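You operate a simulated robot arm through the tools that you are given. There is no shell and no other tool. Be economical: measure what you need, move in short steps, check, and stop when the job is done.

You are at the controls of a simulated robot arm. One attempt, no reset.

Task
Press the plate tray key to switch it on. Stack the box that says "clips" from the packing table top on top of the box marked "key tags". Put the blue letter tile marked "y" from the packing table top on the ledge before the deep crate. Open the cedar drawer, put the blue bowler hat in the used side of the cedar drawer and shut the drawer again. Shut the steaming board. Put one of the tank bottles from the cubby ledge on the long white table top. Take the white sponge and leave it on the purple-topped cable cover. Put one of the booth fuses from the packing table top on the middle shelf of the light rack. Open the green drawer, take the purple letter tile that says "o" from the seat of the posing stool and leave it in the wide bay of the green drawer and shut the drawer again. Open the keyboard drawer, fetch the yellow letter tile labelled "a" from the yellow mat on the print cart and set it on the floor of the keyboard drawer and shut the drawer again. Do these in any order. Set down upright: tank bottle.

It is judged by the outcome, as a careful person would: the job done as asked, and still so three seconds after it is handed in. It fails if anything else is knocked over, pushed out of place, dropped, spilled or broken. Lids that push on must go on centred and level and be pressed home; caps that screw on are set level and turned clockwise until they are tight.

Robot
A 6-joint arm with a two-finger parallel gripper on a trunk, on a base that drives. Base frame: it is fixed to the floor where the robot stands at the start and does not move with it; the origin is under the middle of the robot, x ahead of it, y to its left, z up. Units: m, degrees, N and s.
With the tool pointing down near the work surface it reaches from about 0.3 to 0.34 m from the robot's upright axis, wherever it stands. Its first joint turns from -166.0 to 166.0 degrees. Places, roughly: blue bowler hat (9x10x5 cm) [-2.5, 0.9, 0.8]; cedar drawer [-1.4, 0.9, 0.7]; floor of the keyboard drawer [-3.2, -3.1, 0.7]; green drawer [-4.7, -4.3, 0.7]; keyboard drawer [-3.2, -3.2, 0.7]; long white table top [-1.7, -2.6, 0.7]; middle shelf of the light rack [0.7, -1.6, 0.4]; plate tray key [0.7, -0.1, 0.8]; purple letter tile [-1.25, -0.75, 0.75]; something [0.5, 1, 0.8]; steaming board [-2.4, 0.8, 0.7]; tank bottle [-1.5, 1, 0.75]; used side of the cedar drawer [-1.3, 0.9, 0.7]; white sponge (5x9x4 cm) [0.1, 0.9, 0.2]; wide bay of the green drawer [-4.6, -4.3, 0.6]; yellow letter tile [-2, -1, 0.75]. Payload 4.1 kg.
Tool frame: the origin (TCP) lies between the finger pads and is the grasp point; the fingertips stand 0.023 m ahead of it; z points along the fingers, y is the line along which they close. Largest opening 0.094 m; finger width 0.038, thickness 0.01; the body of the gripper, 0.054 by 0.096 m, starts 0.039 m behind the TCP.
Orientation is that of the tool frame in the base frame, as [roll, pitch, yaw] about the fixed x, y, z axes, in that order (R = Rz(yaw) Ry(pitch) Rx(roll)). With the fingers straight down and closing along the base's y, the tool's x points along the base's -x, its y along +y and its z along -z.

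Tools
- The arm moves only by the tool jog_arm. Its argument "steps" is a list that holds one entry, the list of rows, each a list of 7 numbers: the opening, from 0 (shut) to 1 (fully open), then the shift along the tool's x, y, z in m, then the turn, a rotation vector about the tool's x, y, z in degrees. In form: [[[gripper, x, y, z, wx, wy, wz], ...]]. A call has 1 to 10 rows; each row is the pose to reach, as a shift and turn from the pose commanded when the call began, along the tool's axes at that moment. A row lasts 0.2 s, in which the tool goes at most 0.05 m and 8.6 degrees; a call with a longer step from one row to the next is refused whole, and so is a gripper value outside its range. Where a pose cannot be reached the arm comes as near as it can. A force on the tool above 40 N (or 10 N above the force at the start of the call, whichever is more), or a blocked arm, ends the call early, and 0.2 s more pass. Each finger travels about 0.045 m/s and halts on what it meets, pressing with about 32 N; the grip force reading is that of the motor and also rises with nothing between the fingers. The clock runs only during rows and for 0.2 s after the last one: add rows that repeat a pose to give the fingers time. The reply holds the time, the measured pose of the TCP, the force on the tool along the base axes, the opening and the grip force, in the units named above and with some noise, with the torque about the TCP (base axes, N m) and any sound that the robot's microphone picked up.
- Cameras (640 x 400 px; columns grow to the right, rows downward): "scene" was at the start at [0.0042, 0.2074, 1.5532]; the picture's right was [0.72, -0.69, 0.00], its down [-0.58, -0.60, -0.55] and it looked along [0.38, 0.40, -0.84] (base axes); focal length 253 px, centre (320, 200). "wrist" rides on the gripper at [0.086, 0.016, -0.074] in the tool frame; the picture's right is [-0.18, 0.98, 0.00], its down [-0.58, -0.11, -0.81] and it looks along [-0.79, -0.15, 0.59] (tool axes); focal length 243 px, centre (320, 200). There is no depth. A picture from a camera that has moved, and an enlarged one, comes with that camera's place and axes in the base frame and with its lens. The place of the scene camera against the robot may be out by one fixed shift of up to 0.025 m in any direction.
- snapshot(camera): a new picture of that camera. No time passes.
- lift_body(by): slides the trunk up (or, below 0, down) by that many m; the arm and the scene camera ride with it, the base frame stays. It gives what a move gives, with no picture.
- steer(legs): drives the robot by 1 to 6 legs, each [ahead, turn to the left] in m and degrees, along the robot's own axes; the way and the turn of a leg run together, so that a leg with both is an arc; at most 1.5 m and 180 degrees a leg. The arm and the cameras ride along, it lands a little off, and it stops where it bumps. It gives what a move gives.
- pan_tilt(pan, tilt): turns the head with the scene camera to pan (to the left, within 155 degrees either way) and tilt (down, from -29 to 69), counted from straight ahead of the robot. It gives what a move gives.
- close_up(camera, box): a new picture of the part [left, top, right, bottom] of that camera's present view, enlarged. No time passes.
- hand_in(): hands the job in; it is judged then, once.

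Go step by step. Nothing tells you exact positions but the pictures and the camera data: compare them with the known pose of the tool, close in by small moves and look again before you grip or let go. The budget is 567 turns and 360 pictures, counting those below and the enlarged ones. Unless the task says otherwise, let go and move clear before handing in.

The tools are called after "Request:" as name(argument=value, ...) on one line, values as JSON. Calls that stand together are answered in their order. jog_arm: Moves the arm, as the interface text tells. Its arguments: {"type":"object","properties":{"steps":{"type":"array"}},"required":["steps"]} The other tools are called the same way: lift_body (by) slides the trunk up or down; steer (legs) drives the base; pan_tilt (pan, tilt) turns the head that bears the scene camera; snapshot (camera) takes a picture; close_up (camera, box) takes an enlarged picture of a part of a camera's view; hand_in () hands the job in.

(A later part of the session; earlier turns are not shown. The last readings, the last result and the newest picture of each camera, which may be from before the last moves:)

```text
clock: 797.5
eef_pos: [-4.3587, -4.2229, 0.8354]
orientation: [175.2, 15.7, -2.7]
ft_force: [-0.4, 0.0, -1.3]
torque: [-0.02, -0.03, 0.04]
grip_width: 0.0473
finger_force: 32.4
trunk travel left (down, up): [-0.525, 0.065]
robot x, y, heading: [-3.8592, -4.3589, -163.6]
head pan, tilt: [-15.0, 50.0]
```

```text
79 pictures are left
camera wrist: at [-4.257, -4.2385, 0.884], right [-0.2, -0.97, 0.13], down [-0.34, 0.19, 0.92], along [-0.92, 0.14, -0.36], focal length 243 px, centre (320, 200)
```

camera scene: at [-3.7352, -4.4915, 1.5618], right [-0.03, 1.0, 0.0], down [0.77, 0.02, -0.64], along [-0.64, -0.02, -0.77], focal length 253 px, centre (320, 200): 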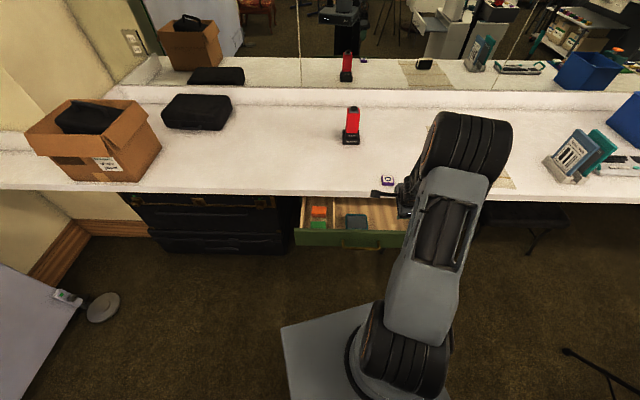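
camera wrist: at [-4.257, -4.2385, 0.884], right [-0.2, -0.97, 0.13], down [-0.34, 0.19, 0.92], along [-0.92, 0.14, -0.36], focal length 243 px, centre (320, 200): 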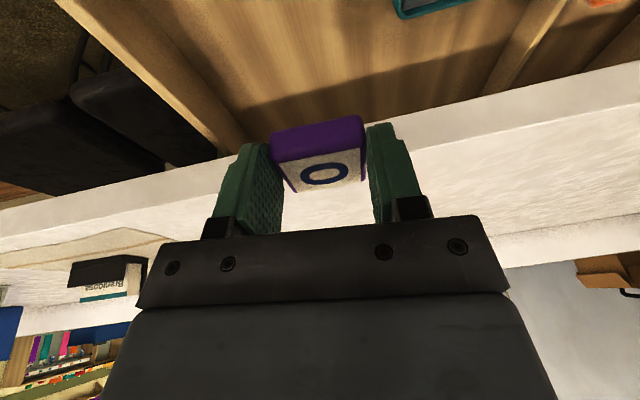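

Request:
jog_arm(steps=[[[0, 0.0, -0.01, 0.03, 0, 2, 0], [0, 0.005, -0.02, 0.06, 2, 5, 0], [0, 0.012, -0.022, 0.09, 4, 9, 0], [0, 0.012, -0.022, 0.09, 4, 9, 0]]])

Request:
snapshot(camera="wrist")

Request:
close_up(camera="scene", box=[270, 140, 470, 270])

```text
clock: 798.5
eef_pos: [-4.3627, -4.2114, 0.7386]
orientation: [177.9, 7.9, -2.3]
ft_force: [0.4, 0.0, -0.6]
torque: [0.01, 0.04, -0.03]
grip_width: 0.0472
finger_force: 31.7
out of reach, approached as far as the arm can: row 3, 4
trunk travel left (down, up): [-0.525, 0.065]
robot x, y, heading: [-3.8515, -4.3576, -163.4]
head pan, tilt: [-15.0, 50.0]
```

```text
78 pictures are left
camera wrist: at [-4.267, -4.2282, 0.8017], right [-0.22, -0.97, 0.06], down [-0.46, 0.16, 0.87], along [-0.86, 0.16, -0.48], focal length 243 px, centre (320, 200)
```

wrist: 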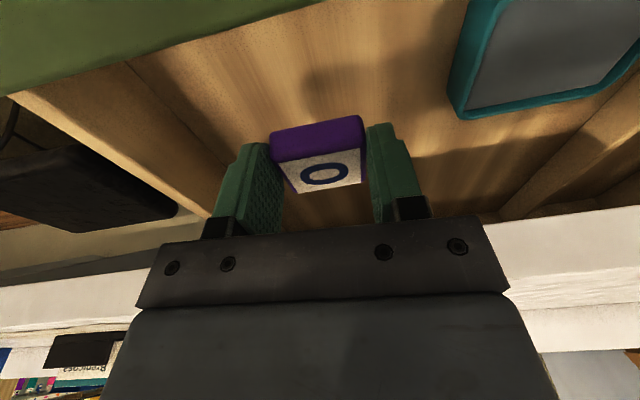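

```text
3.08 times, centred on (370, 205) of scene
camera zoom: at [-3.8115, -4.5141, 1.5618], right [-0.03, 1.0, 0.0], down [0.77, 0.02, -0.64], along [-0.64, -0.02, -0.77], focal length 779 px, centre (166, 185)
```

zoom: 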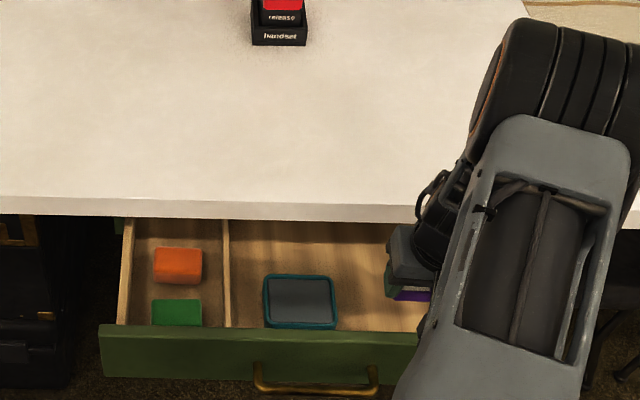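

Request:
jog_arm(steps=[[[0, 0.002, 0, 0.015, 0, 0, 0], [0, 0.004, 0, 0.03, 0, 0, 0], [0, 0.0055, 0, 0.04, 0, 0, 0], [0, 0.0062, 0, 0.045, 0, 0, 0], [0, 0.0069, 0, 0.05, 0, 0, 0], [0, 0.0076, 0, 0.055, 0, 0, 0]]])

Request:
snapshot(camera="wrist")

```text
clock: 799.9
eef_pos: [-4.3554, -4.2107, 0.6847]
orientation: [178.8, 7.6, -2.3]
ft_force: [1.4, 0.9, 18.8]
torque: [0.09, 0.62, -0.01]
grip_width: 0.0469
finger_force: 31.6
out of reach, approached as far as the arm can: row 1, 2, 3, 4, 5, 6
trunk travel left (down, up): [-0.525, 0.065]
robot x, y, heading: [-3.8575, -4.3564, -163.3]
head pan, tilt: [-15.0, 50.0]
```

```text
76 pictures are left
camera wrist: at [-4.2612, -4.2297, 0.7472], right [-0.22, -0.97, 0.04], down [-0.46, 0.14, 0.87], along [-0.86, 0.17, -0.48], focal length 243 px, centre (320, 200)
```

wrist: 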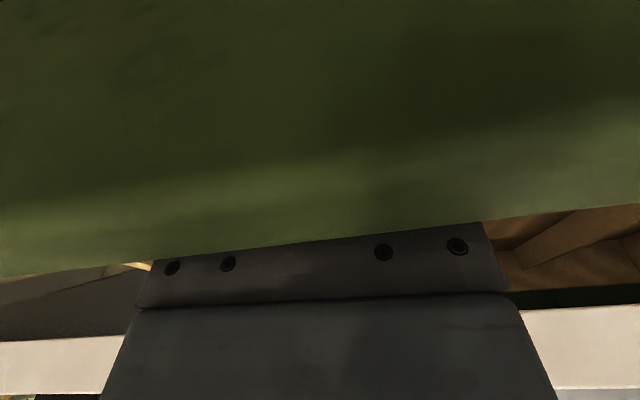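

The tile is touching the drawer floor. Release and lift.

Request:
jog_arm(steps=[[[0, 0, 0, -0.002, 0, 0, 0], [0.4, 0, 0, -0.002, 0, 0, 0], [0.8, 0, 0, -0.002, 0, 0, 0], [0.8, 0, 0, -0.002, 0, 0, 0], [0.8, -0.003, 0, -0.04, 0, 0, 0], [0.8, -0.006, 0, -0.08, 0, 0, 0], [0.8, -0.008, 0, -0.12, 0, 0, 0]]])

Request:
snapshot(camera="wrist")

```text
clock: 801.5
eef_pos: [-4.3366, -4.2114, 0.7948]
orientation: [177.8, 8.0, -2.4]
ft_force: [0.1, 0.1, -0.9]
torque: [-0.01, -0.01, -0.02]
grip_width: 0.0751
finger_force: 0.0
out of reach, approached as far as the arm can: row 5, 6, 7
trunk travel left (down, up): [-0.525, 0.065]
robot x, y, heading: [-3.8564, -4.3616, -163.2]
head pan, tilt: [-15.0, 50.0]
```

```text
75 pictures are left
camera wrist: at [-4.242, -4.2294, 0.8568], right [-0.22, -0.97, 0.06], down [-0.46, 0.16, 0.87], along [-0.86, 0.16, -0.48], focal length 243 px, centre (320, 200)
```

wrist: 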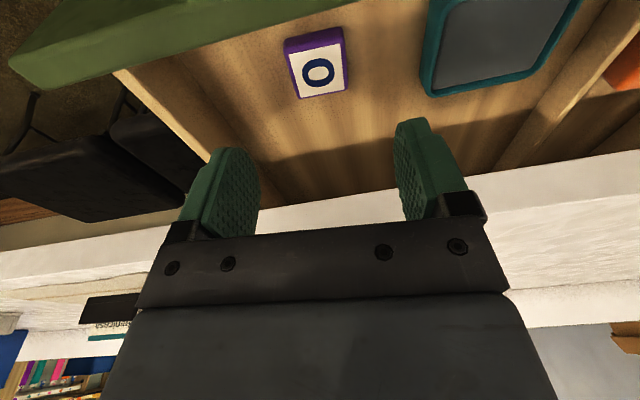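

Tile "o" lies flat in the wide bay. Now I'll shut the green drawer.

Request:
steer(legs=[[-0.08, 0]])

Request:
jog_arm(steps=[[[0, -0.007, 0, -0.0495, 0, 0, 0], [0, -0.014, 0, -0.098, 0, 0, 0], [0, 0.0307, 0, -0.105, 0, 0, 0], [0, 0.0752, 0, -0.1115, 0, -8, 0], [0, 0.0808, 0, -0.0719, 0, -16, 0], [0, 0.0863, 0, -0.0323, 0, -24, 0], [0, 0.0919, 0, 0.0073, 0, -32, 0], [0, 0.0974, 0, 0.0469, 0, -34, 0], [0, 0.1023, 0, 0.0815, 0, -34, 0]]])

Request:
snapshot(camera="wrist")

```text
clock: 802.5
eef_pos: [-4.2602, -4.1887, 0.7952]
orientation: [177.8, 8.1, -2.4]
ft_force: [0.0, -0.6, 0.2]
torque: [0.02, 0.0, 0.0]
grip_width: 0.0752
finger_force: 0.0
trunk travel left (down, up): [-0.525, 0.065]
robot x, y, heading: [-3.7758, -4.3373, -163.2]
head pan, tilt: [-15.0, 50.0]
```

```text
clock: 804.5
eef_pos: [-4.1706, -4.194, 0.6992]
orientation: [177.2, 42.0, -3.8]
ft_force: [0.1, 0.2, 0.5]
torque: [0.0, 0.01, -0.01]
grip_width: 0.0005
finger_force: 31.7
out of reach, approached as far as the arm can: row 1, 2, 3
trunk travel left (down, up): [-0.525, 0.065]
robot x, y, heading: [-3.7784, -4.337, -163.0]
head pan, tilt: [-15.0, 50.0]
```

```text
74 pictures are left
camera wrist: at [-4.0579, -4.2154, 0.6967], right [-0.17, -0.97, 0.16], down [0.11, 0.14, 0.98], along [-0.98, 0.19, 0.09], focal length 243 px, centre (320, 200)
```

wrist: 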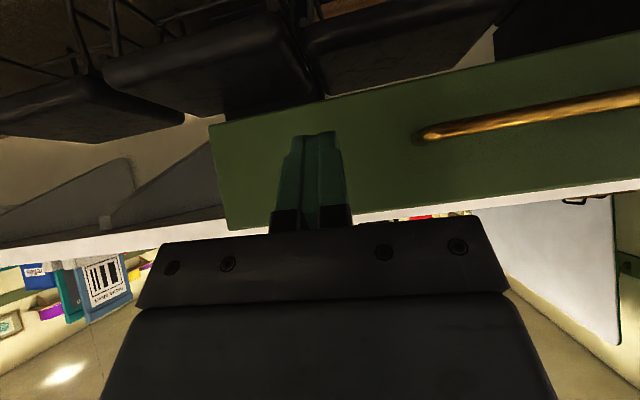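

Request:
jog_arm(steps=[[[0, -0.023, 0, 0.0207, 0, 0, 0], [0, -0.046, 0, 0.0414, 0, 0, 0], [0, -0.069, 0, 0.062, 0, 0, 0], [0, -0.092, 0, 0.083, 0, 0, 0], [0, -0.115, 0, 0.1035, 0, 0, 0], [0, -0.138, 0, 0.124, 0, 0, 0], [0, -0.161, 0, 0.145, 0, 0, 0], [0, -0.184, 0, 0.166, 0, 0, 0], [0, -0.207, 0, 0.186, 0, 0, 0], [0, -0.23, 0, 0.207, 0, 0, 0]]])

Request:
snapshot(camera="scene")

```text
clock: 806.6
eef_pos: [-4.4459, -4.1854, 0.6971]
orientation: [177.2, 41.6, -3.6]
ft_force: [15.7, -2.3, 5.6]
torque: [0.02, 1.14, 0.25]
grip_width: 0.0
finger_force: 31.7
trunk travel left (down, up): [-0.525, 0.065]
robot x, y, heading: [-3.7742, -4.3352, -163.4]
head pan, tilt: [-15.0, 50.0]
stopped in row 10: the force on the tool passed its limit (the readings are from after the stop); the commanded pose is now the measured one
```

```text
73 pictures are left
camera scene: at [-3.7316, -4.4911, 1.562], right [-0.03, 1.0, 0.0], down [0.76, 0.02, -0.64], along [-0.64, -0.02, -0.76], focal length 253 px, centre (320, 200)
```

scene: 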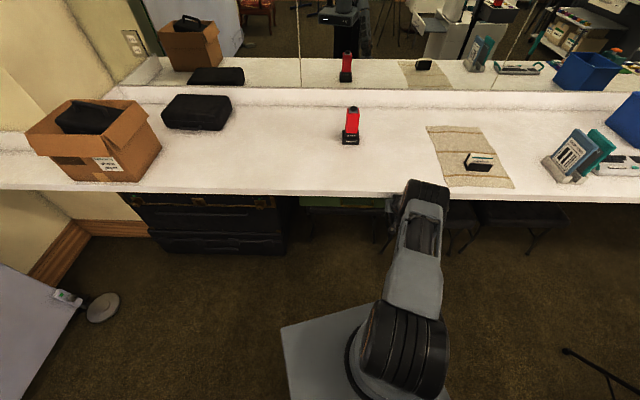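

The gripper touched the counter edge. I'll back off, go lower and finish the push.

Request:
jog_arm(steps=[[[0, 0.03, 0, -0.027, 0, 0, 0], [0, 0.045, 0, -0.01, 0, 0, 0], [0, 0.058, 0, 0.002, 0, 0, 0]]])

Request:
jog_arm(steps=[[[0, -0.015, 0, 0.0135, 0, 0, 0], [0, -0.03, 0, 0.027, 0, 0, 0], [0, -0.037, 0, 0.0335, 0, 0, 0], [0, -0.045, 0, 0.04, 0, 0, 0], [0, -0.052, 0, 0.047, 0, 0, 0], [0, -0.06, 0, 0.054, 0, 0, 0], [0, -0.067, 0, 0.06, 0, 0, 0], [0, -0.074, 0, 0.067, 0, 0, 0]]])

Request:
snapshot(camera="wrist")

```text
clock: 807.4
eef_pos: [-4.4055, -4.1897, 0.6583]
orientation: [177.3, 41.7, -3.6]
ft_force: [-0.7, 0.5, 0.7]
torque: [-0.08, 0.03, 0.04]
grip_width: 0.0
finger_force: 31.8
trunk travel left (down, up): [-0.525, 0.065]
robot x, y, heading: [-3.7788, -4.3354, -163.3]
head pan, tilt: [-15.0, 50.0]
```

```text
clock: 808.4
eef_pos: [-4.4564, -4.1859, 0.6533]
orientation: [177.1, 41.0, -3.8]
ft_force: [30.5, -1.9, 18.4]
torque: [-0.03, -0.08, 0.17]
grip_width: 0.0
finger_force: 31.6
trunk travel left (down, up): [-0.525, 0.065]
robot x, y, heading: [-3.7807, -4.3328, -163.7]
head pan, tilt: [-15.0, 50.0]
stopped in row 5: the force on the tool passed its limit (the readings are from after the stop); the commanded pose is now the measured one
```

```text
72 pictures are left
camera wrist: at [-4.3434, -4.2058, 0.6527], right [-0.17, -0.97, 0.16], down [0.1, 0.14, 0.98], along [-0.98, 0.18, 0.07], focal length 243 px, centre (320, 200)
```

wrist: 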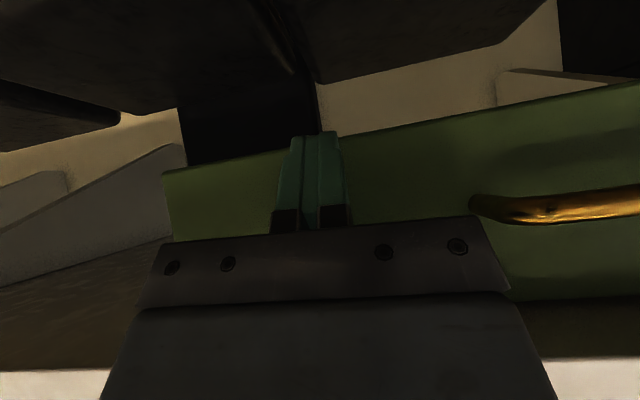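

The green drawer is shut. I'll raise the arm and drive to the print cart for the yellow tile "a".

Request:
jog_arm(steps=[[[0, 0.03, 0, -0.03, 0, 0, 0], [0, 0.06, 0, -0.06, 0, 0, 0], [0, 0.09, 0, -0.09, 0, 0, 0], [0.3, 0.09, 0, -0.13, 0, 0, 0], [0.6, 0.08, 0, -0.17, 0, 0, 0], [0.69, 0.06, 0, -0.21, 0, 0, 0], [0.69, 0.03, 0, -0.25, 0, 0, 0], [0.69, 0.0, 0, -0.29, 0, 0, 0]]])

Request:
close_up(camera="scene", box=[250, 140, 450, 260])

Request:
steer(legs=[[-0.2, 0], [0, -100], [0, -96], [1.1, 0], [0, 90], [1.4, 0]])

Request:
steer(legs=[[1.36, 0], [0, -90], [0.5, 0]])

```text
clock: 810.2
eef_pos: [-4.2674, -4.1847, 0.8699]
orientation: [177.0, 41.0, -3.7]
ft_force: [-0.3, 0.0, 0.4]
torque: [-0.02, 0.0, -0.03]
grip_width: 0.0651
finger_force: 0.1
trunk travel left (down, up): [-0.525, 0.065]
robot x, y, heading: [-3.7748, -4.3374, -163.6]
head pan, tilt: [-15.0, 50.0]
```

```text
3.20 times, centred on (350, 200) of scene
camera zoom: at [-3.7335, -4.4912, 1.5616], right [-0.03, 1.0, 0.0], down [0.77, 0.02, -0.64], along [-0.64, -0.02, -0.77], focal length 810 px, centre (224, 200)
```

zoom: 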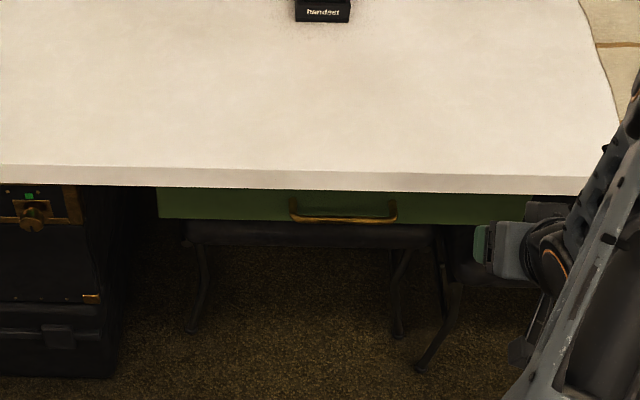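

```text
clock: 835.7
eef_pos: [-2.2882, -2.3987, 0.8706]
orientation: [177.1, 41.0, -107.8]
ft_force: [0.1, 0.7, -0.2]
torque: [0.0, 0.0, -0.02]
grip_width: 0.0649
finger_force: 0.2
trunk travel left (down, up): [-0.525, 0.065]
robot x, y, heading: [-2.5543, -2.8394, 92.3]
head pan, tilt: [-15.0, 50.0]
```

```text
clock: 841.5
eef_pos: [-2.3316, -1.1738, 0.8719]
orientation: [177.3, 40.7, -108.2]
ft_force: [-2.0, -9.0, 9.6]
torque: [0.0, 0.37, 0.36]
grip_width: 0.0647
finger_force: 0.1
trunk travel left (down, up): [-0.525, 0.065]
robot x, y, heading: [-2.6039, -1.6042, 92.1]
head pan, tilt: [-15.0, 50.0]
stopped in leg 1: the force on the tool passed its limit (the readings are from after the stop); the commanded pose is now the measured one
```

The arm touched the cart as I drove in. I'll back off and check.

Request:
steer(legs=[[-0.15, 0]])

Request:
pan_tilt(pan=-25, tilt=45)

Request:
snapshot(camera="scene")

Request:
snapshot(camera="wrist")

```text
clock: 842.8
eef_pos: [-2.3279, -1.3205, 0.869]
orientation: [177.4, 40.6, -108.1]
ft_force: [-0.4, -0.1, -0.2]
torque: [0.02, 0.03, 0.02]
grip_width: 0.065
finger_force: 0.1
trunk travel left (down, up): [-0.525, 0.065]
robot x, y, heading: [-2.5987, -1.753, 91.9]
head pan, tilt: [-15.0, 50.0]
```

```text
clock: 843.5
eef_pos: [-2.327, -1.3201, 0.8698]
orientation: [177.4, 40.6, -108.1]
ft_force: [-0.2, -0.8, 0.5]
torque: [-0.01, 0.02, 0.01]
grip_width: 0.0648
finger_force: 0.1
trunk travel left (down, up): [-0.525, 0.065]
robot x, y, heading: [-2.5984, -1.751, 91.9]
head pan, tilt: [-25.0, 45.0]
```

```text
70 pictures are left
camera scene: at [-2.715, -1.7531, 1.5687], right [0.92, -0.39, 0.0], down [-0.28, -0.65, -0.71], along [0.28, 0.65, -0.71], focal length 253 px, centre (320, 200)
```

scene: 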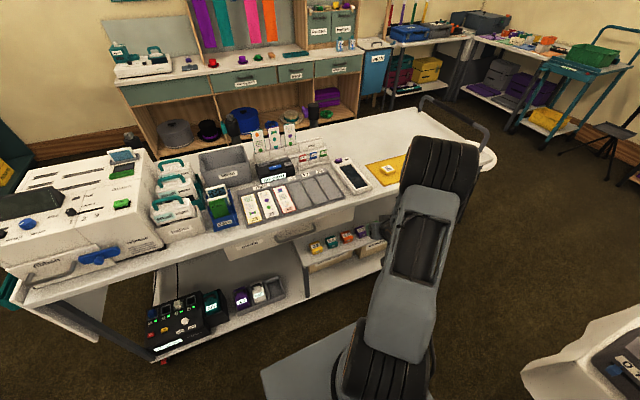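

```text
69 pictures are left
camera wrist: at [-2.3754, -1.4253, 0.8706], right [-0.9, 0.41, 0.16], down [0.12, -0.12, 0.99], along [0.42, 0.9, 0.06], focal length 243 px, centre (320, 200)
```

wrist: 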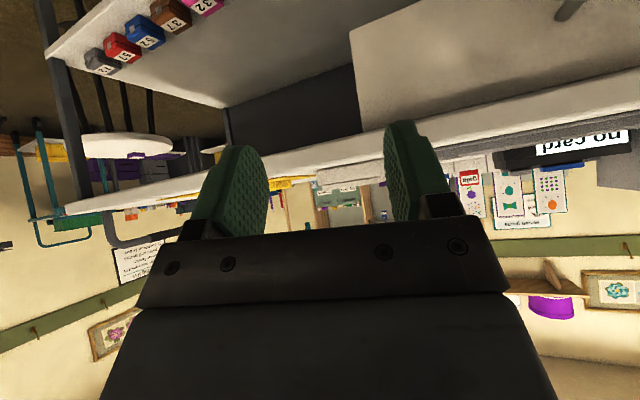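

Request:
jog_arm(steps=[[[0.69, -0.026, 0, -0.03, 0, 0, 0], [0.69, -0.052, 0, -0.06, 0, 0, 0], [0.69, -0.078, 0, -0.09, 0, 0, 0], [0.69, -0.104, 0, -0.12, 0, 0, 0], [0.69, -0.13, 0, -0.152, 0, 0, 0]]])

Request:
steer(legs=[[0.2, -1.9], [0, -90], [0.6, 0], [0, 106.5]])

Request:
pan_tilt(pan=-15, tilt=55)

Request:
snapshot(camera="scene")

Request:
snapshot(camera="wrist")

```text
clock: 844.8
eef_pos: [-2.32, -1.3225, 1.0717]
orientation: [177.2, 40.5, -108.1]
ft_force: [0.4, -0.6, -0.7]
torque: [0.02, -0.01, 0.02]
grip_width: 0.065
finger_force: 0.0
trunk travel left (down, up): [-0.525, 0.065]
robot x, y, heading: [-2.5978, -1.7511, 91.6]
head pan, tilt: [-25.0, 45.0]
```

```text
clock: 857.6
eef_pos: [-1.8421, -1.0714, 1.0705]
orientation: [177.2, 40.5, -94.1]
ft_force: [0.4, -0.1, -0.4]
torque: [-0.02, -0.01, -0.01]
grip_width: 0.0648
finger_force: 0.0
trunk travel left (down, up): [-0.525, 0.065]
robot x, y, heading: [-2.009, -1.5543, 105.8]
head pan, tilt: [-25.0, 45.0]
```

```text
clock: 858.3
eef_pos: [-1.8422, -1.0687, 1.0706]
orientation: [177.3, 40.6, -94.2]
ft_force: [0.3, -0.4, 0.0]
torque: [0.01, 0.01, 0.01]
grip_width: 0.065
finger_force: 0.1
trunk travel left (down, up): [-0.525, 0.065]
robot x, y, heading: [-2.0089, -1.5499, 106.0]
head pan, tilt: [-15.0, 55.0]
```

```text
68 pictures are left
camera scene: at [-2.1372, -1.5944, 1.5553], right [1.0, 0.01, 0.0], down [0.01, -0.82, -0.57], along [-0.01, 0.57, -0.82], focal length 253 px, centre (320, 200)
```

scene: 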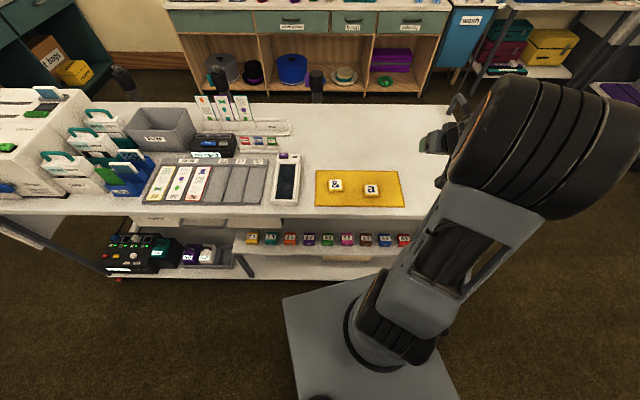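

```text
67 pictures are left
camera wrist: at [-1.8629, -1.1828, 1.0711], right [-0.97, 0.18, 0.16], down [0.14, -0.09, 0.99], along [0.19, 0.98, 0.06], focal length 243 px, centre (320, 200)
```

wrist: 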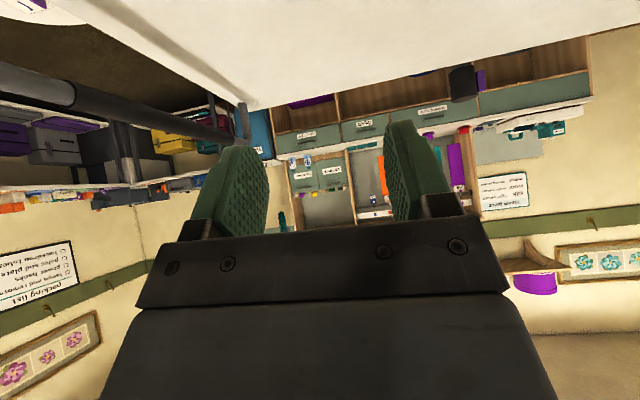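

Request:
jog_arm(steps=[[[0.69, 0.015, 0.035, 0.0, 0.7, 4, 0], [0.69, 0.035, 0.07, 0.01, 1.5, 8, 0], [0.69, 0.06, 0.105, 0.02, 2, 12, 0], [0.69, 0.085, 0.14, 0.035, 2.7, 16, 0], [0.69, 0.0965, 0.14, 0.049, 2.7, 20, 0], [0.69, 0.0965, 0.14, 0.049, 2.7, 20, 0]]])

Request:
snapshot(camera="wrist")

```text
clock: 859.7
eef_pos: [-2.0105, -1.0953, 0.978]
orientation: [175.7, 29.0, -95.5]
ft_force: [0.4, -0.7, -1.1]
torque: [0.02, 0.02, -0.03]
grip_width: 0.0646
finger_force: 0.0
out of reach, approached as far as the arm can: row 4, 5
trunk travel left (down, up): [-0.525, 0.065]
robot x, y, heading: [-2.0081, -1.5503, 106.0]
head pan, tilt: [-15.0, 55.0]
```

```text
66 pictures are left
camera wrist: at [-2.0323, -1.2064, 1.0021], right [-0.96, 0.22, 0.15], down [0.18, 0.11, 0.98], along [0.2, 0.97, -0.14], focal length 243 px, centre (320, 200)
```

wrist: 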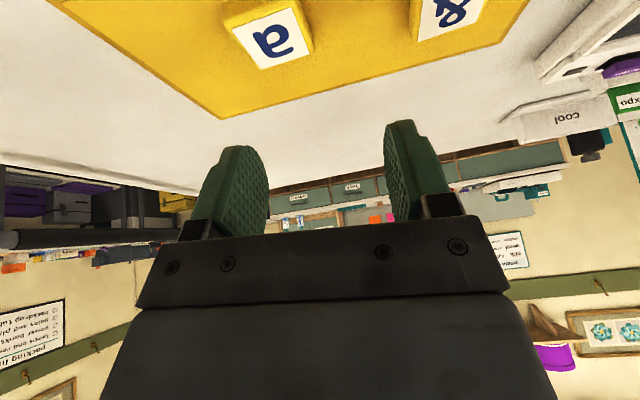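

Request:
jog_arm(steps=[[[0.75, 0.005, -0.01, 0.025, 1, 2, 0], [0.75, 0.011, -0.0192, 0.0487, 2, 5, -2], [0.75, 0.011, -0.0192, 0.0487, 3, 6, -4], [0.75, 0.011, -0.0192, 0.0487, 3, 6, -4]]])

Request:
snapshot(camera="wrist")

```text
clock: 860.7
eef_pos: [-1.958, -1.0986, 0.9266]
orientation: [-172.4, 14.4, -87.7]
ft_force: [-3.8, -1.0, -1.3]
torque: [0.03, -0.19, -0.03]
grip_width: 0.0701
finger_force: 0.0
out of reach, approached as far as the arm can: row 1, 2, 3
trunk travel left (down, up): [-0.525, 0.065]
robot x, y, heading: [-2.0105, -1.553, 105.7]
head pan, tilt: [-15.0, 55.0]
```

```text
65 pictures are left
camera wrist: at [-1.9806, -1.2013, 0.9746], right [-0.98, 0.17, -0.08], down [-0.01, 0.36, 0.93], along [0.19, 0.92, -0.35], focal length 243 px, centre (320, 200)
```

wrist: 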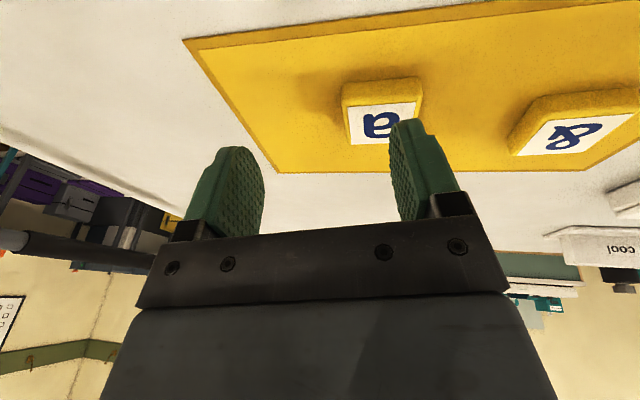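

Request:
jog_arm(steps=[[[0.75, -0.005, 0.008, 0.0, -2, 1, 0], [0.75, -0.01, 0.016, 0.0, -4, 2, 0], [0.75, -0.015, 0.024, 0.003, -6, 3.5, 0], [0.75, -0.0196, 0.031, 0.006, -7.6, 4.4, 0], [0.75, -0.0196, 0.031, 0.006, -7.6, 4.4, 0]]])

Request:
snapshot(camera="wrist")

```text
clock: 861.9
eef_pos: [-1.9971, -1.0784, 0.9231]
orientation: [176.9, 10.0, -89.9]
ft_force: [0.3, -0.5, 0.3]
torque: [0.01, -0.03, 0.0]
grip_width: 0.0704
finger_force: 0.1
trunk travel left (down, up): [-0.525, 0.065]
robot x, y, heading: [-2.0083, -1.5526, 105.9]
head pan, tilt: [-15.0, 55.0]
```

```text
64 pictures are left
camera wrist: at [-2.0099, -1.1765, 0.9819], right [-0.98, 0.17, 0.09], down [0.15, 0.43, 0.89], along [0.11, 0.88, -0.45], focal length 243 px, centre (320, 200)
```

wrist: 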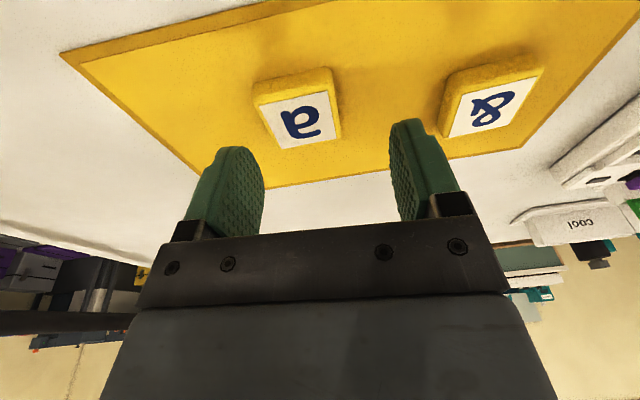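

The arm is back in a good configuration. I'll go vertical over the tile.

Request:
jog_arm(steps=[[[0.75, 0, -0.003, 0.01, 1.5, 5, 0], [0.75, -0.0014, -0.006, 0.0236, 3.1, 10, 0], [0.75, -0.0014, -0.006, 0.0236, 3.1, 10, 0]]])

Request:
snapshot(camera="wrist")

```text
clock: 862.7
eef_pos: [-1.9925, -1.0721, 0.9001]
orientation: [-179.9, 0.0, -89.7]
ft_force: [0.4, -0.4, -0.4]
torque: [0.0, 0.01, 0.0]
grip_width: 0.0704
finger_force: 0.0
trunk travel left (down, up): [-0.525, 0.065]
robot x, y, heading: [-2.0081, -1.5557, 106.2]
head pan, tilt: [-15.0, 55.0]
```

```text
63 pictures are left
camera wrist: at [-2.009, -1.1592, 0.9741], right [-0.98, 0.18, 0.0], down [0.1, 0.58, 0.81], along [0.14, 0.79, -0.59], focal length 243 px, centre (320, 200)
```

wrist: 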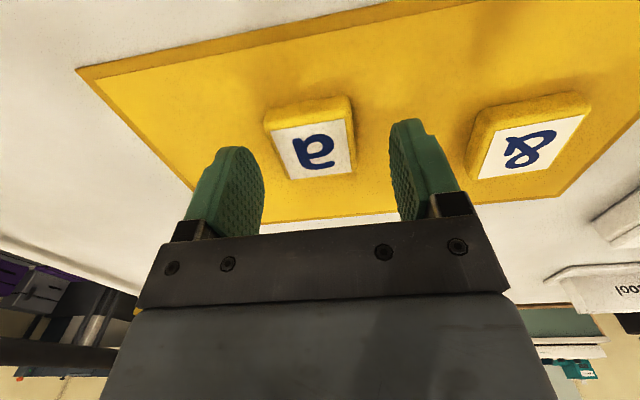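

Request:
jog_arm(steps=[[[0.75, 0.003, 0.001, 0.01, 0, 0, 0], [0.75, 0.003, 0.001, 0.016, 0, 0, 0], [0.75, 0.003, 0.001, 0.02, 0, 0, 0], [0.4, 0.003, 0.001, 0.02, 0, 0, 0], [0, 0.003, 0.001, 0.02, 0, 0, 0], [0, 0.003, 0.001, 0.02, 0, 0, 0], [0, 0.003, 0.001, 0.02, 0, 0, 0]]])

Request:
snapshot(camera="wrist")

```text
clock: 864.3
eef_pos: [-1.9941, -1.076, 0.8806]
orientation: [-180.0, 0.0, -89.6]
ft_force: [-0.9, 0.3, 0.4]
torque: [-0.01, -0.02, 0.0]
grip_width: 0.0467
finger_force: 32.1
trunk travel left (down, up): [-0.525, 0.065]
robot x, y, heading: [-2.0104, -1.5497, 106.3]
head pan, tilt: [-15.0, 55.0]
```

```text
62 pictures are left
camera wrist: at [-2.0095, -1.1624, 0.9544], right [-0.98, 0.18, 0.0], down [0.11, 0.58, 0.81], along [0.14, 0.79, -0.59], focal length 243 px, centre (320, 200)
```

wrist: 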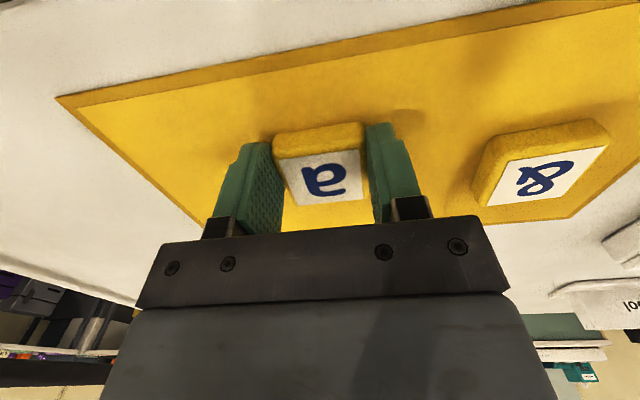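

Tile "a" is gripped. I'll lift it and drive to the keyboard drawer.

Request:
jog_arm(steps=[[[0, 0, 0, -0.04, 0, 0, 0], [0, 0, 0, -0.08, 0, 0, 0], [0, 0, 0, -0.12, 0, 0, 0], [0, 0, 0, -0.16, 0, 0, 0], [0, 0, 0, -0.2, 0, 0, 0]]])

Request:
snapshot(camera="wrist")

Request:
steer(legs=[[0, 73.5], [0.5, 0], [0, 90], [1.45, 0], [0.95, 0], [0, -90]])

Request:
steer(legs=[[0.7, 0], [0, -74]])

Request:
pan_tilt(pan=-15, tilt=50)

Request:
snapshot(camera="scene")

Request:
snapshot(camera="wrist")

```text
clock: 865.5
eef_pos: [-1.9935, -1.0759, 1.0804]
orientation: [-180.0, -0.1, -89.6]
ft_force: [-0.8, 0.5, 0.7]
torque: [-0.03, -0.03, 0.04]
grip_width: 0.0467
finger_force: 32.0
trunk travel left (down, up): [-0.525, 0.065]
robot x, y, heading: [-2.0083, -1.5538, 106.0]
head pan, tilt: [-15.0, 55.0]
```

```text
61 pictures are left
camera wrist: at [-2.0097, -1.1625, 1.1548], right [-0.98, 0.18, 0.0], down [0.11, 0.58, 0.81], along [0.14, 0.79, -0.59], focal length 243 px, centre (320, 200)
```

wrist: 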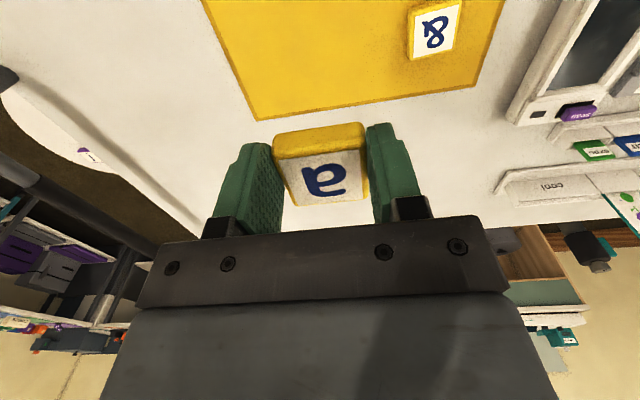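

```text
clock: 890.6
eef_pos: [-2.9945, -3.7898, 1.0806]
orientation: [179.9, -0.1, -16.7]
ft_force: [0.1, 0.9, -0.9]
torque: [0.0, -0.02, -0.02]
grip_width: 0.0465
finger_force: 32.0
trunk travel left (down, up): [-0.525, 0.065]
robot x, y, heading: [-2.5436, -3.9425, 178.6]
head pan, tilt: [-15.0, 55.0]
```

```text
clock: 897.7
eef_pos: [-3.2225, -3.4512, 1.0794]
orientation: [-180.0, -0.1, -90.8]
ft_force: [-0.3, 1.5, -0.9]
torque: [0.01, 0.01, -0.02]
grip_width: 0.047
finger_force: 32.0
trunk travel left (down, up): [-0.525, 0.065]
robot x, y, heading: [-3.2474, -3.9282, 104.5]
head pan, tilt: [-15.0, 55.0]
```

```text
clock: 898.3
eef_pos: [-3.2217, -3.4507, 1.0799]
orientation: [179.9, 0.0, -90.8]
ft_force: [0.2, 0.9, 0.3]
torque: [0.02, 0.04, 0.01]
grip_width: 0.047
finger_force: 32.2
trunk travel left (down, up): [-0.525, 0.065]
robot x, y, heading: [-3.2465, -3.9305, 105.0]
head pan, tilt: [-15.0, 50.0]
```

```text
60 pictures are left
camera scene: at [-3.3759, -3.9619, 1.5617], right [1.0, -0.01, 0.0], down [0.0, -0.77, -0.64], along [0.0, 0.64, -0.77], focal length 253 px, centre (320, 200)
```

scene: 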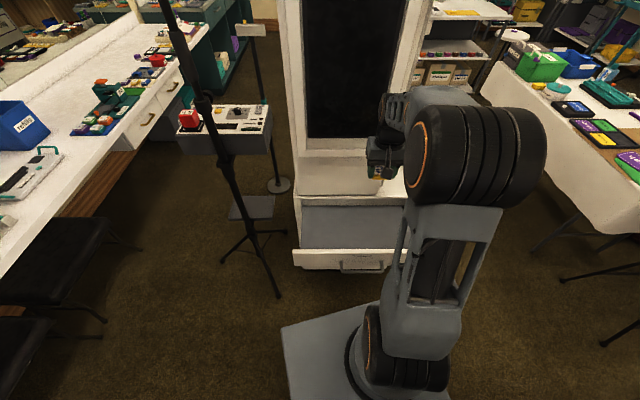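

```text
59 pictures are left
camera wrist: at [-3.2397, -3.5376, 1.1543], right [-0.98, 0.2, 0.0], down [0.12, 0.58, 0.81], along [0.16, 0.79, -0.59], focal length 243 px, centre (320, 200)
```

wrist: 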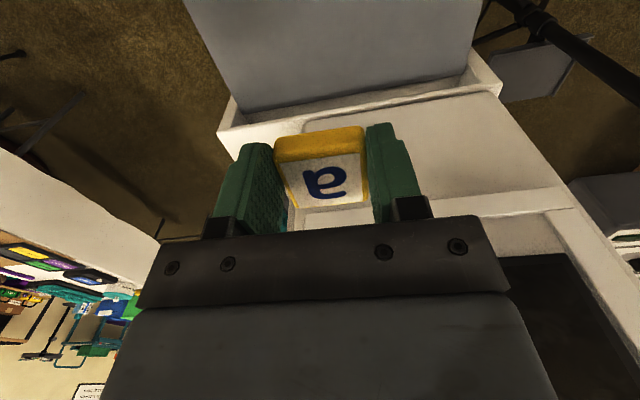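

Request:
jog_arm(steps=[[[0, -0.01, 0, 0.045, 0, 0, 0], [0, -0.01, 0, 0.09, 0, 0, 0], [0, -0.01, 0, 0.135, 0, 0, 0], [0, -0.01, 0, 0.18, 0, 0, 0], [0, -0.01, 0, 0.225, 0, 0, 0], [0, -0.01, 0, 0.27, 0, 0, 0], [0, -0.01, 0, 0.31, 0, 0, 0], [0, -0.01, 0, 0.34, 0, 0, 0]]])

Request:
snapshot(camera="wrist")

Request:
close_up(camera="scene", box=[280, 150, 440, 290])

```text
clock: 900.1
eef_pos: [-3.2211, -3.4409, 0.7416]
orientation: [180.0, 0.0, -90.8]
ft_force: [0.8, 0.9, -0.2]
torque: [-0.02, 0.0, 0.02]
grip_width: 0.0467
finger_force: 31.3
trunk travel left (down, up): [-0.525, 0.065]
robot x, y, heading: [-3.2478, -3.9276, 104.9]
head pan, tilt: [-15.0, 50.0]
```

```text
58 pictures are left
camera wrist: at [-3.24, -3.5278, 0.8138], right [-0.98, 0.2, 0.0], down [0.12, 0.58, 0.81], along [0.16, 0.79, -0.59], focal length 243 px, centre (320, 200)
```

wrist: 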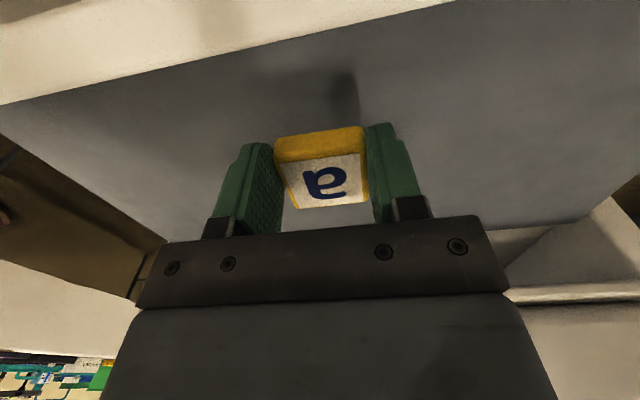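

```text
2.86 times, centred on (360, 220) of scene
camera zoom: at [-3.3759, -3.9617, 1.5618], right [1.0, -0.01, 0.0], down [0.0, -0.77, -0.64], along [0.0, 0.64, -0.77], focal length 723 px, centre (206, 143)
```

zoom: 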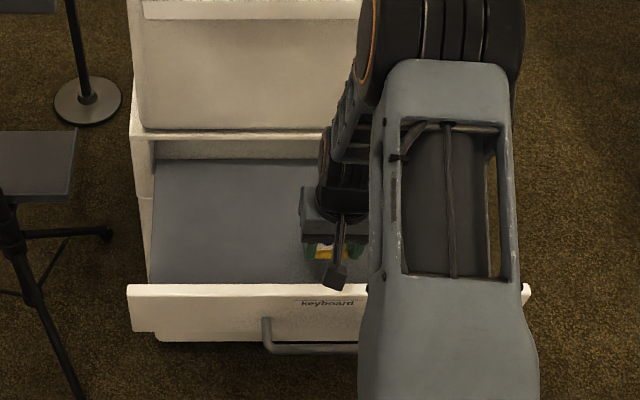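

Request:
jog_arm(steps=[[[0, 0, 0, 0.012, 0, 0, 0], [0, 0, 0, 0.02, 0, 0, 0], [0, 0, 0, 0.027, 0, 0, 0], [0, 0, 0, 0.033, 0, 0, 0], [0, 0, 0, 0.039, 0, 0, 0], [0, 0, 0, 0.045, 0, 0, 0], [0, 0, 0, 0.05, 0, 0, 0], [0, 0, 0, 0.055, 0, 0, 0], [0, 0, 0, 0.06, 0, 0, 0]]])

Request:
snapshot(camera="wrist")

```text
clock: 901.5
eef_pos: [-3.2208, -3.4392, 0.7027]
orientation: [-180.0, 0.5, -90.7]
ft_force: [-1.5, -5.4, 20.4]
torque: [-0.13, 0.08, 0.03]
grip_width: 0.0466
finger_force: 32.1
trunk travel left (down, up): [-0.525, 0.065]
robot x, y, heading: [-3.2469, -3.9268, 104.9]
head pan, tilt: [-15.0, 50.0]
stopped in row 6: the force on the tool passed its limit (the readings are from after the stop); the commanded pose is now the measured one
```

```text
56 pictures are left
camera wrist: at [-3.2396, -3.5262, 0.7767], right [-0.98, 0.2, 0.0], down [0.12, 0.57, 0.81], along [0.16, 0.8, -0.59], focal length 243 px, centre (320, 200)
```

wrist: 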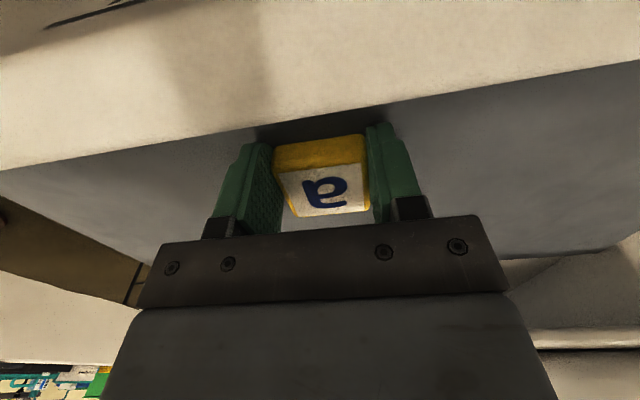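

Request:
jog_arm(steps=[[[0, 0, 0, -0.001, 0, 0, 0], [0.4, 0, 0, -0.001, 0, 0, 0], [0.8, 0, 0, -0.001, 0, 0, 0], [0.8, 0, 0, -0.001, 0, 0, 0], [0.8, 0, 0, -0.04, 0, 0, 0], [0.8, 0, 0, -0.08, 0, 0, 0], [0.8, 0, 0, -0.12, 0, 0, 0], [0.8, 0, 0, -0.16, 0, 0, 0]]])

Request:
snapshot(camera="wrist")

```text
clock: 903.3
eef_pos: [-3.2229, -3.439, 0.8619]
orientation: [180.0, 0.4, -90.7]
ft_force: [-0.4, 0.3, 0.5]
torque: [0.01, 0.0, 0.01]
grip_width: 0.0754
finger_force: 0.1
trunk travel left (down, up): [-0.525, 0.065]
robot x, y, heading: [-3.2456, -3.9296, 104.4]
head pan, tilt: [-15.0, 50.0]
```

```text
55 pictures are left
camera wrist: at [-3.2398, -3.5264, 0.9349], right [-0.98, 0.2, 0.0], down [0.12, 0.58, 0.81], along [0.16, 0.79, -0.59], focal length 243 px, centre (320, 200)
```

wrist: 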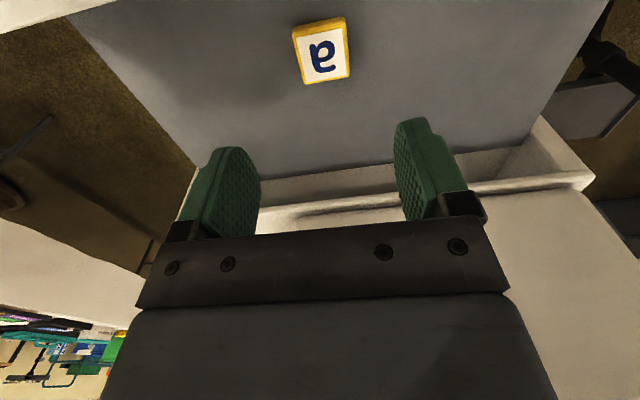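

Tile "a" is on the drawer floor. Now I'll shut the keyboard drawer.

Request:
steer(legs=[[-0.13, 0]])

Request:
jog_arm(steps=[[[0, 0.01, -0.03, 0.0, 0, -7, 0], [0, 0.02, -0.06, 0.0, 0, -14, 0], [0, 0.025, -0.09, 0.02, 0, -21, 0], [0, 0.03, -0.1, 0.06, 0, -28, 0], [0, 0.03, -0.1, 0.1, 0, -35, 0], [0, 0.03, -0.1, 0.14, 0, -41, 0], [0, 0.03, -0.1, 0.18, 0, -41, 0], [0, 0.03, -0.1, 0.18, 0, -41, 0]]])

Request:
snapshot(camera="wrist")

```text
clock: 904.5
eef_pos: [-3.1898, -3.5646, 0.8611]
orientation: [180.0, 0.3, -90.6]
ft_force: [0.1, -0.1, -0.3]
torque: [0.0, 0.01, 0.03]
grip_width: 0.0751
finger_force: 0.1
trunk travel left (down, up): [-0.525, 0.065]
robot x, y, heading: [-3.2146, -4.0547, 104.6]
head pan, tilt: [-15.0, 50.0]
```

```text
clock: 906.3
eef_pos: [-3.0675, -3.5546, 0.6889]
orientation: [176.4, 40.5, -92.8]
ft_force: [0.4, -0.4, -0.1]
torque: [-0.03, 0.0, -0.02]
grip_width: 0.0002
finger_force: 32.2
out of reach, approached as far as the arm can: row 3, 4, 5, 6, 7, 8
trunk travel left (down, up): [-0.525, 0.065]
robot x, y, heading: [-3.2132, -4.0504, 104.9]
head pan, tilt: [-15.0, 50.0]
```

```text
54 pictures are left
camera wrist: at [-3.0849, -3.6695, 0.6906], right [-0.97, 0.15, 0.17], down [0.16, -0.08, 0.98], along [0.16, 0.99, 0.06], focal length 243 px, centre (320, 200)
```

wrist: 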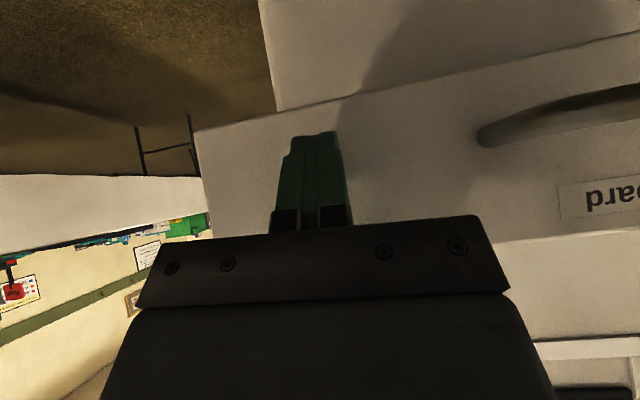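

Request:
jog_arm(steps=[[[0, 0.018, 0, 0.021, 0, 0, 0], [0, -0.005, 0, 0.041, 0, 0, 0], [0, -0.028, 0, 0.06, 0, 0, 0], [0, -0.051, 0, 0.08, 0, 0, 0], [0, -0.073, 0, 0.099, 0, 0, 0], [0, -0.096, 0, 0.119, 0, 0, 0], [0, -0.119, 0, 0.138, 0, 0, 0], [0, -0.142, 0, 0.158, 0, 0, 0], [0, -0.165, 0, 0.177, 0, 0, 0], [0, -0.188, 0, 0.197, 0, 0, 0]]])

Request:
snapshot(camera="scene")

```text
clock: 908.5
eef_pos: [-3.069, -3.3246, 0.6637]
orientation: [176.3, 40.4, -92.7]
ft_force: [1.0, 0.1, 1.2]
torque: [-0.04, -0.04, 0.0]
grip_width: 0.0
finger_force: 31.9
out of reach, approached as far as the arm can: row 9, 10
trunk travel left (down, up): [-0.525, 0.065]
robot x, y, heading: [-3.2131, -4.0533, 105.0]
head pan, tilt: [-15.0, 50.0]
```

```text
53 pictures are left
camera scene: at [-3.3429, -4.0877, 1.5618], right [1.0, 0.0, 0.0], down [0.0, -0.77, -0.64], along [0.0, 0.64, -0.77], focal length 253 px, centre (320, 200)
```

scene: 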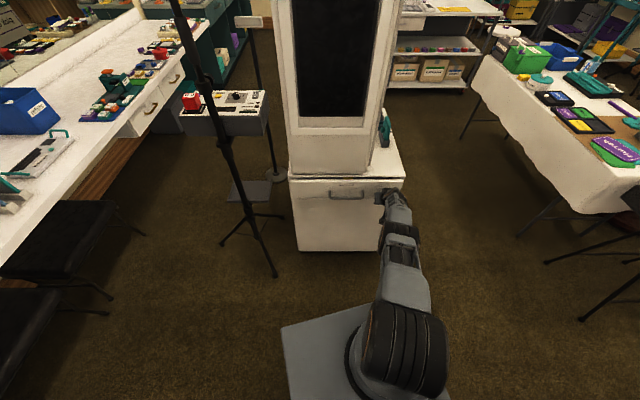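

Request:
jog_arm(steps=[[[0, 0.03, 0, -0.026, 0, 0, 0], [0, 0.07, 0, -0.06, 0, 0, 0], [0, 0.1, 0, -0.085, 0, 0, 0]]])

Request:
steer(legs=[[0.1, 0]])

Request:
jog_arm(steps=[[[0, -0.02, 0, 0.017, 0, 0, 0], [0, -0.038, 0, 0.032, 0, 0, 0], [0, -0.053, 0, 0.045, 0, 0, 0], [0, -0.068, 0, 0.058, 0, 0, 0], [0, -0.083, 0, 0.071, 0, 0, 0], [0, -0.098, 0, 0.084, 0, 0, 0], [0, -0.11, 0, 0.094, 0, 0, 0]]])

Request:
close_up(camera="scene", box=[270, 140, 430, 260])

```text
refused: row 2 steps farther than a row can; nothing moved
```

```text
clock: 909.4
eef_pos: [-3.0658, -3.3152, 0.6574]
orientation: [176.0, 39.3, -93.0]
ft_force: [-2.0, -16.2, 6.5]
torque: [0.06, 0.0, 0.09]
grip_width: 0.0001
finger_force: 31.7
trunk travel left (down, up): [-0.525, 0.065]
robot x, y, heading: [-3.2183, -4.0347, 104.4]
head pan, tilt: [-15.0, 50.0]
stopped in leg 1: the force on the tool passed its limit (the readings are from after the stop); the commanded pose is now the measured one
```

```text
clock: 910.0
eef_pos: [-3.0678, -3.3154, 0.6601]
orientation: [175.7, 38.1, -93.2]
ft_force: [0.4, 0.0, 0.9]
torque: [0.01, -0.02, -0.02]
grip_width: 0.0002
finger_force: 32.0
out of reach, approached as far as the arm can: row 1, 2, 3
trunk travel left (down, up): [-0.525, 0.065]
robot x, y, heading: [-3.2198, -4.0396, 104.5]
head pan, tilt: [-15.0, 50.0]
stopped in row 3: the force on the tool passed its limit (the readings are from after the stop); the commanded pose is now the measured one
```

```text
3.33 times, centred on (350, 200) of scene
camera zoom: at [-3.3481, -4.0693, 1.5619], right [1.0, -0.01, 0.0], down [-0.01, -0.77, -0.64], along [0.01, 0.64, -0.77], focal length 844 px, centre (220, 200)
```

zoom: 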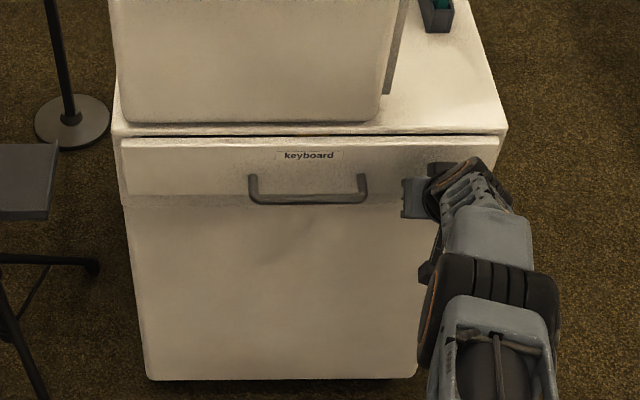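

Request:
jog_arm(steps=[[[0, 0.03, 0, -0.025, 0, 0, 0], [0, 0.06, 0, -0.05, 0, 0, 0], [0, 0.09, 0, -0.075, 0, 0, 0]]])

Request:
steer(legs=[[0.11, 0]])

Request:
snapshot(camera="wrist")

```text
clock: 910.9
eef_pos: [-3.0692, -3.4322, 0.664]
orientation: [175.6, 38.1, -93.3]
ft_force: [-0.8, 0.6, 0.0]
torque: [-0.01, -0.02, 0.02]
grip_width: 0.0002
finger_force: 31.9
trunk travel left (down, up): [-0.525, 0.065]
robot x, y, heading: [-3.212, -4.0409, 104.5]
head pan, tilt: [-15.0, 50.0]
```

```text
clock: 912.0
eef_pos: [-3.0971, -3.3268, 0.664]
orientation: [175.6, 38.0, -93.2]
ft_force: [-0.8, -0.3, -1.1]
torque: [-0.01, -0.04, 0.01]
grip_width: 0.0003
finger_force: 32.4
trunk travel left (down, up): [-0.525, 0.065]
robot x, y, heading: [-3.2431, -3.9306, 104.4]
head pan, tilt: [-15.0, 50.0]
```

```text
51 pictures are left
camera wrist: at [-3.1141, -3.4401, 0.6697], right [-0.97, 0.15, 0.17], down [0.17, -0.04, 0.98], along [0.16, 0.99, 0.01], focal length 243 px, centre (320, 200)
```

wrist: 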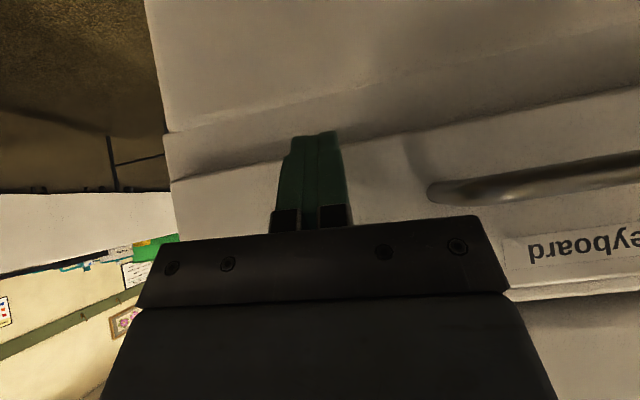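

Request:
jog_arm(steps=[[[0, -0.006, 0, 0.005, 0, 0, 0], [0, -0.012, 0, 0.01, 0, 0, 0], [0, -0.02, 0, 0.016, 0, 0, 0], [0, -0.028, 0, 0.022, 0, 0, 0], [0, -0.036, 0, 0.028, 0, 0, 0], [0, -0.044, 0, 0.034, 0, 0, 0]]])

```text
clock: 912.8
eef_pos: [-3.0963, -3.3142, 0.6605]
orientation: [175.6, 37.3, -93.4]
ft_force: [0.5, -3.4, -0.6]
torque: [0.21, 0.0, -0.02]
grip_width: 0.0
finger_force: 31.9
trunk travel left (down, up): [-0.525, 0.065]
robot x, y, heading: [-3.2456, -3.933, 104.1]
head pan, tilt: [-15.0, 50.0]
stopped in row 3: the force on the tool passed its limit (the readings are from after the stop); the commanded pose is now the measured one
```

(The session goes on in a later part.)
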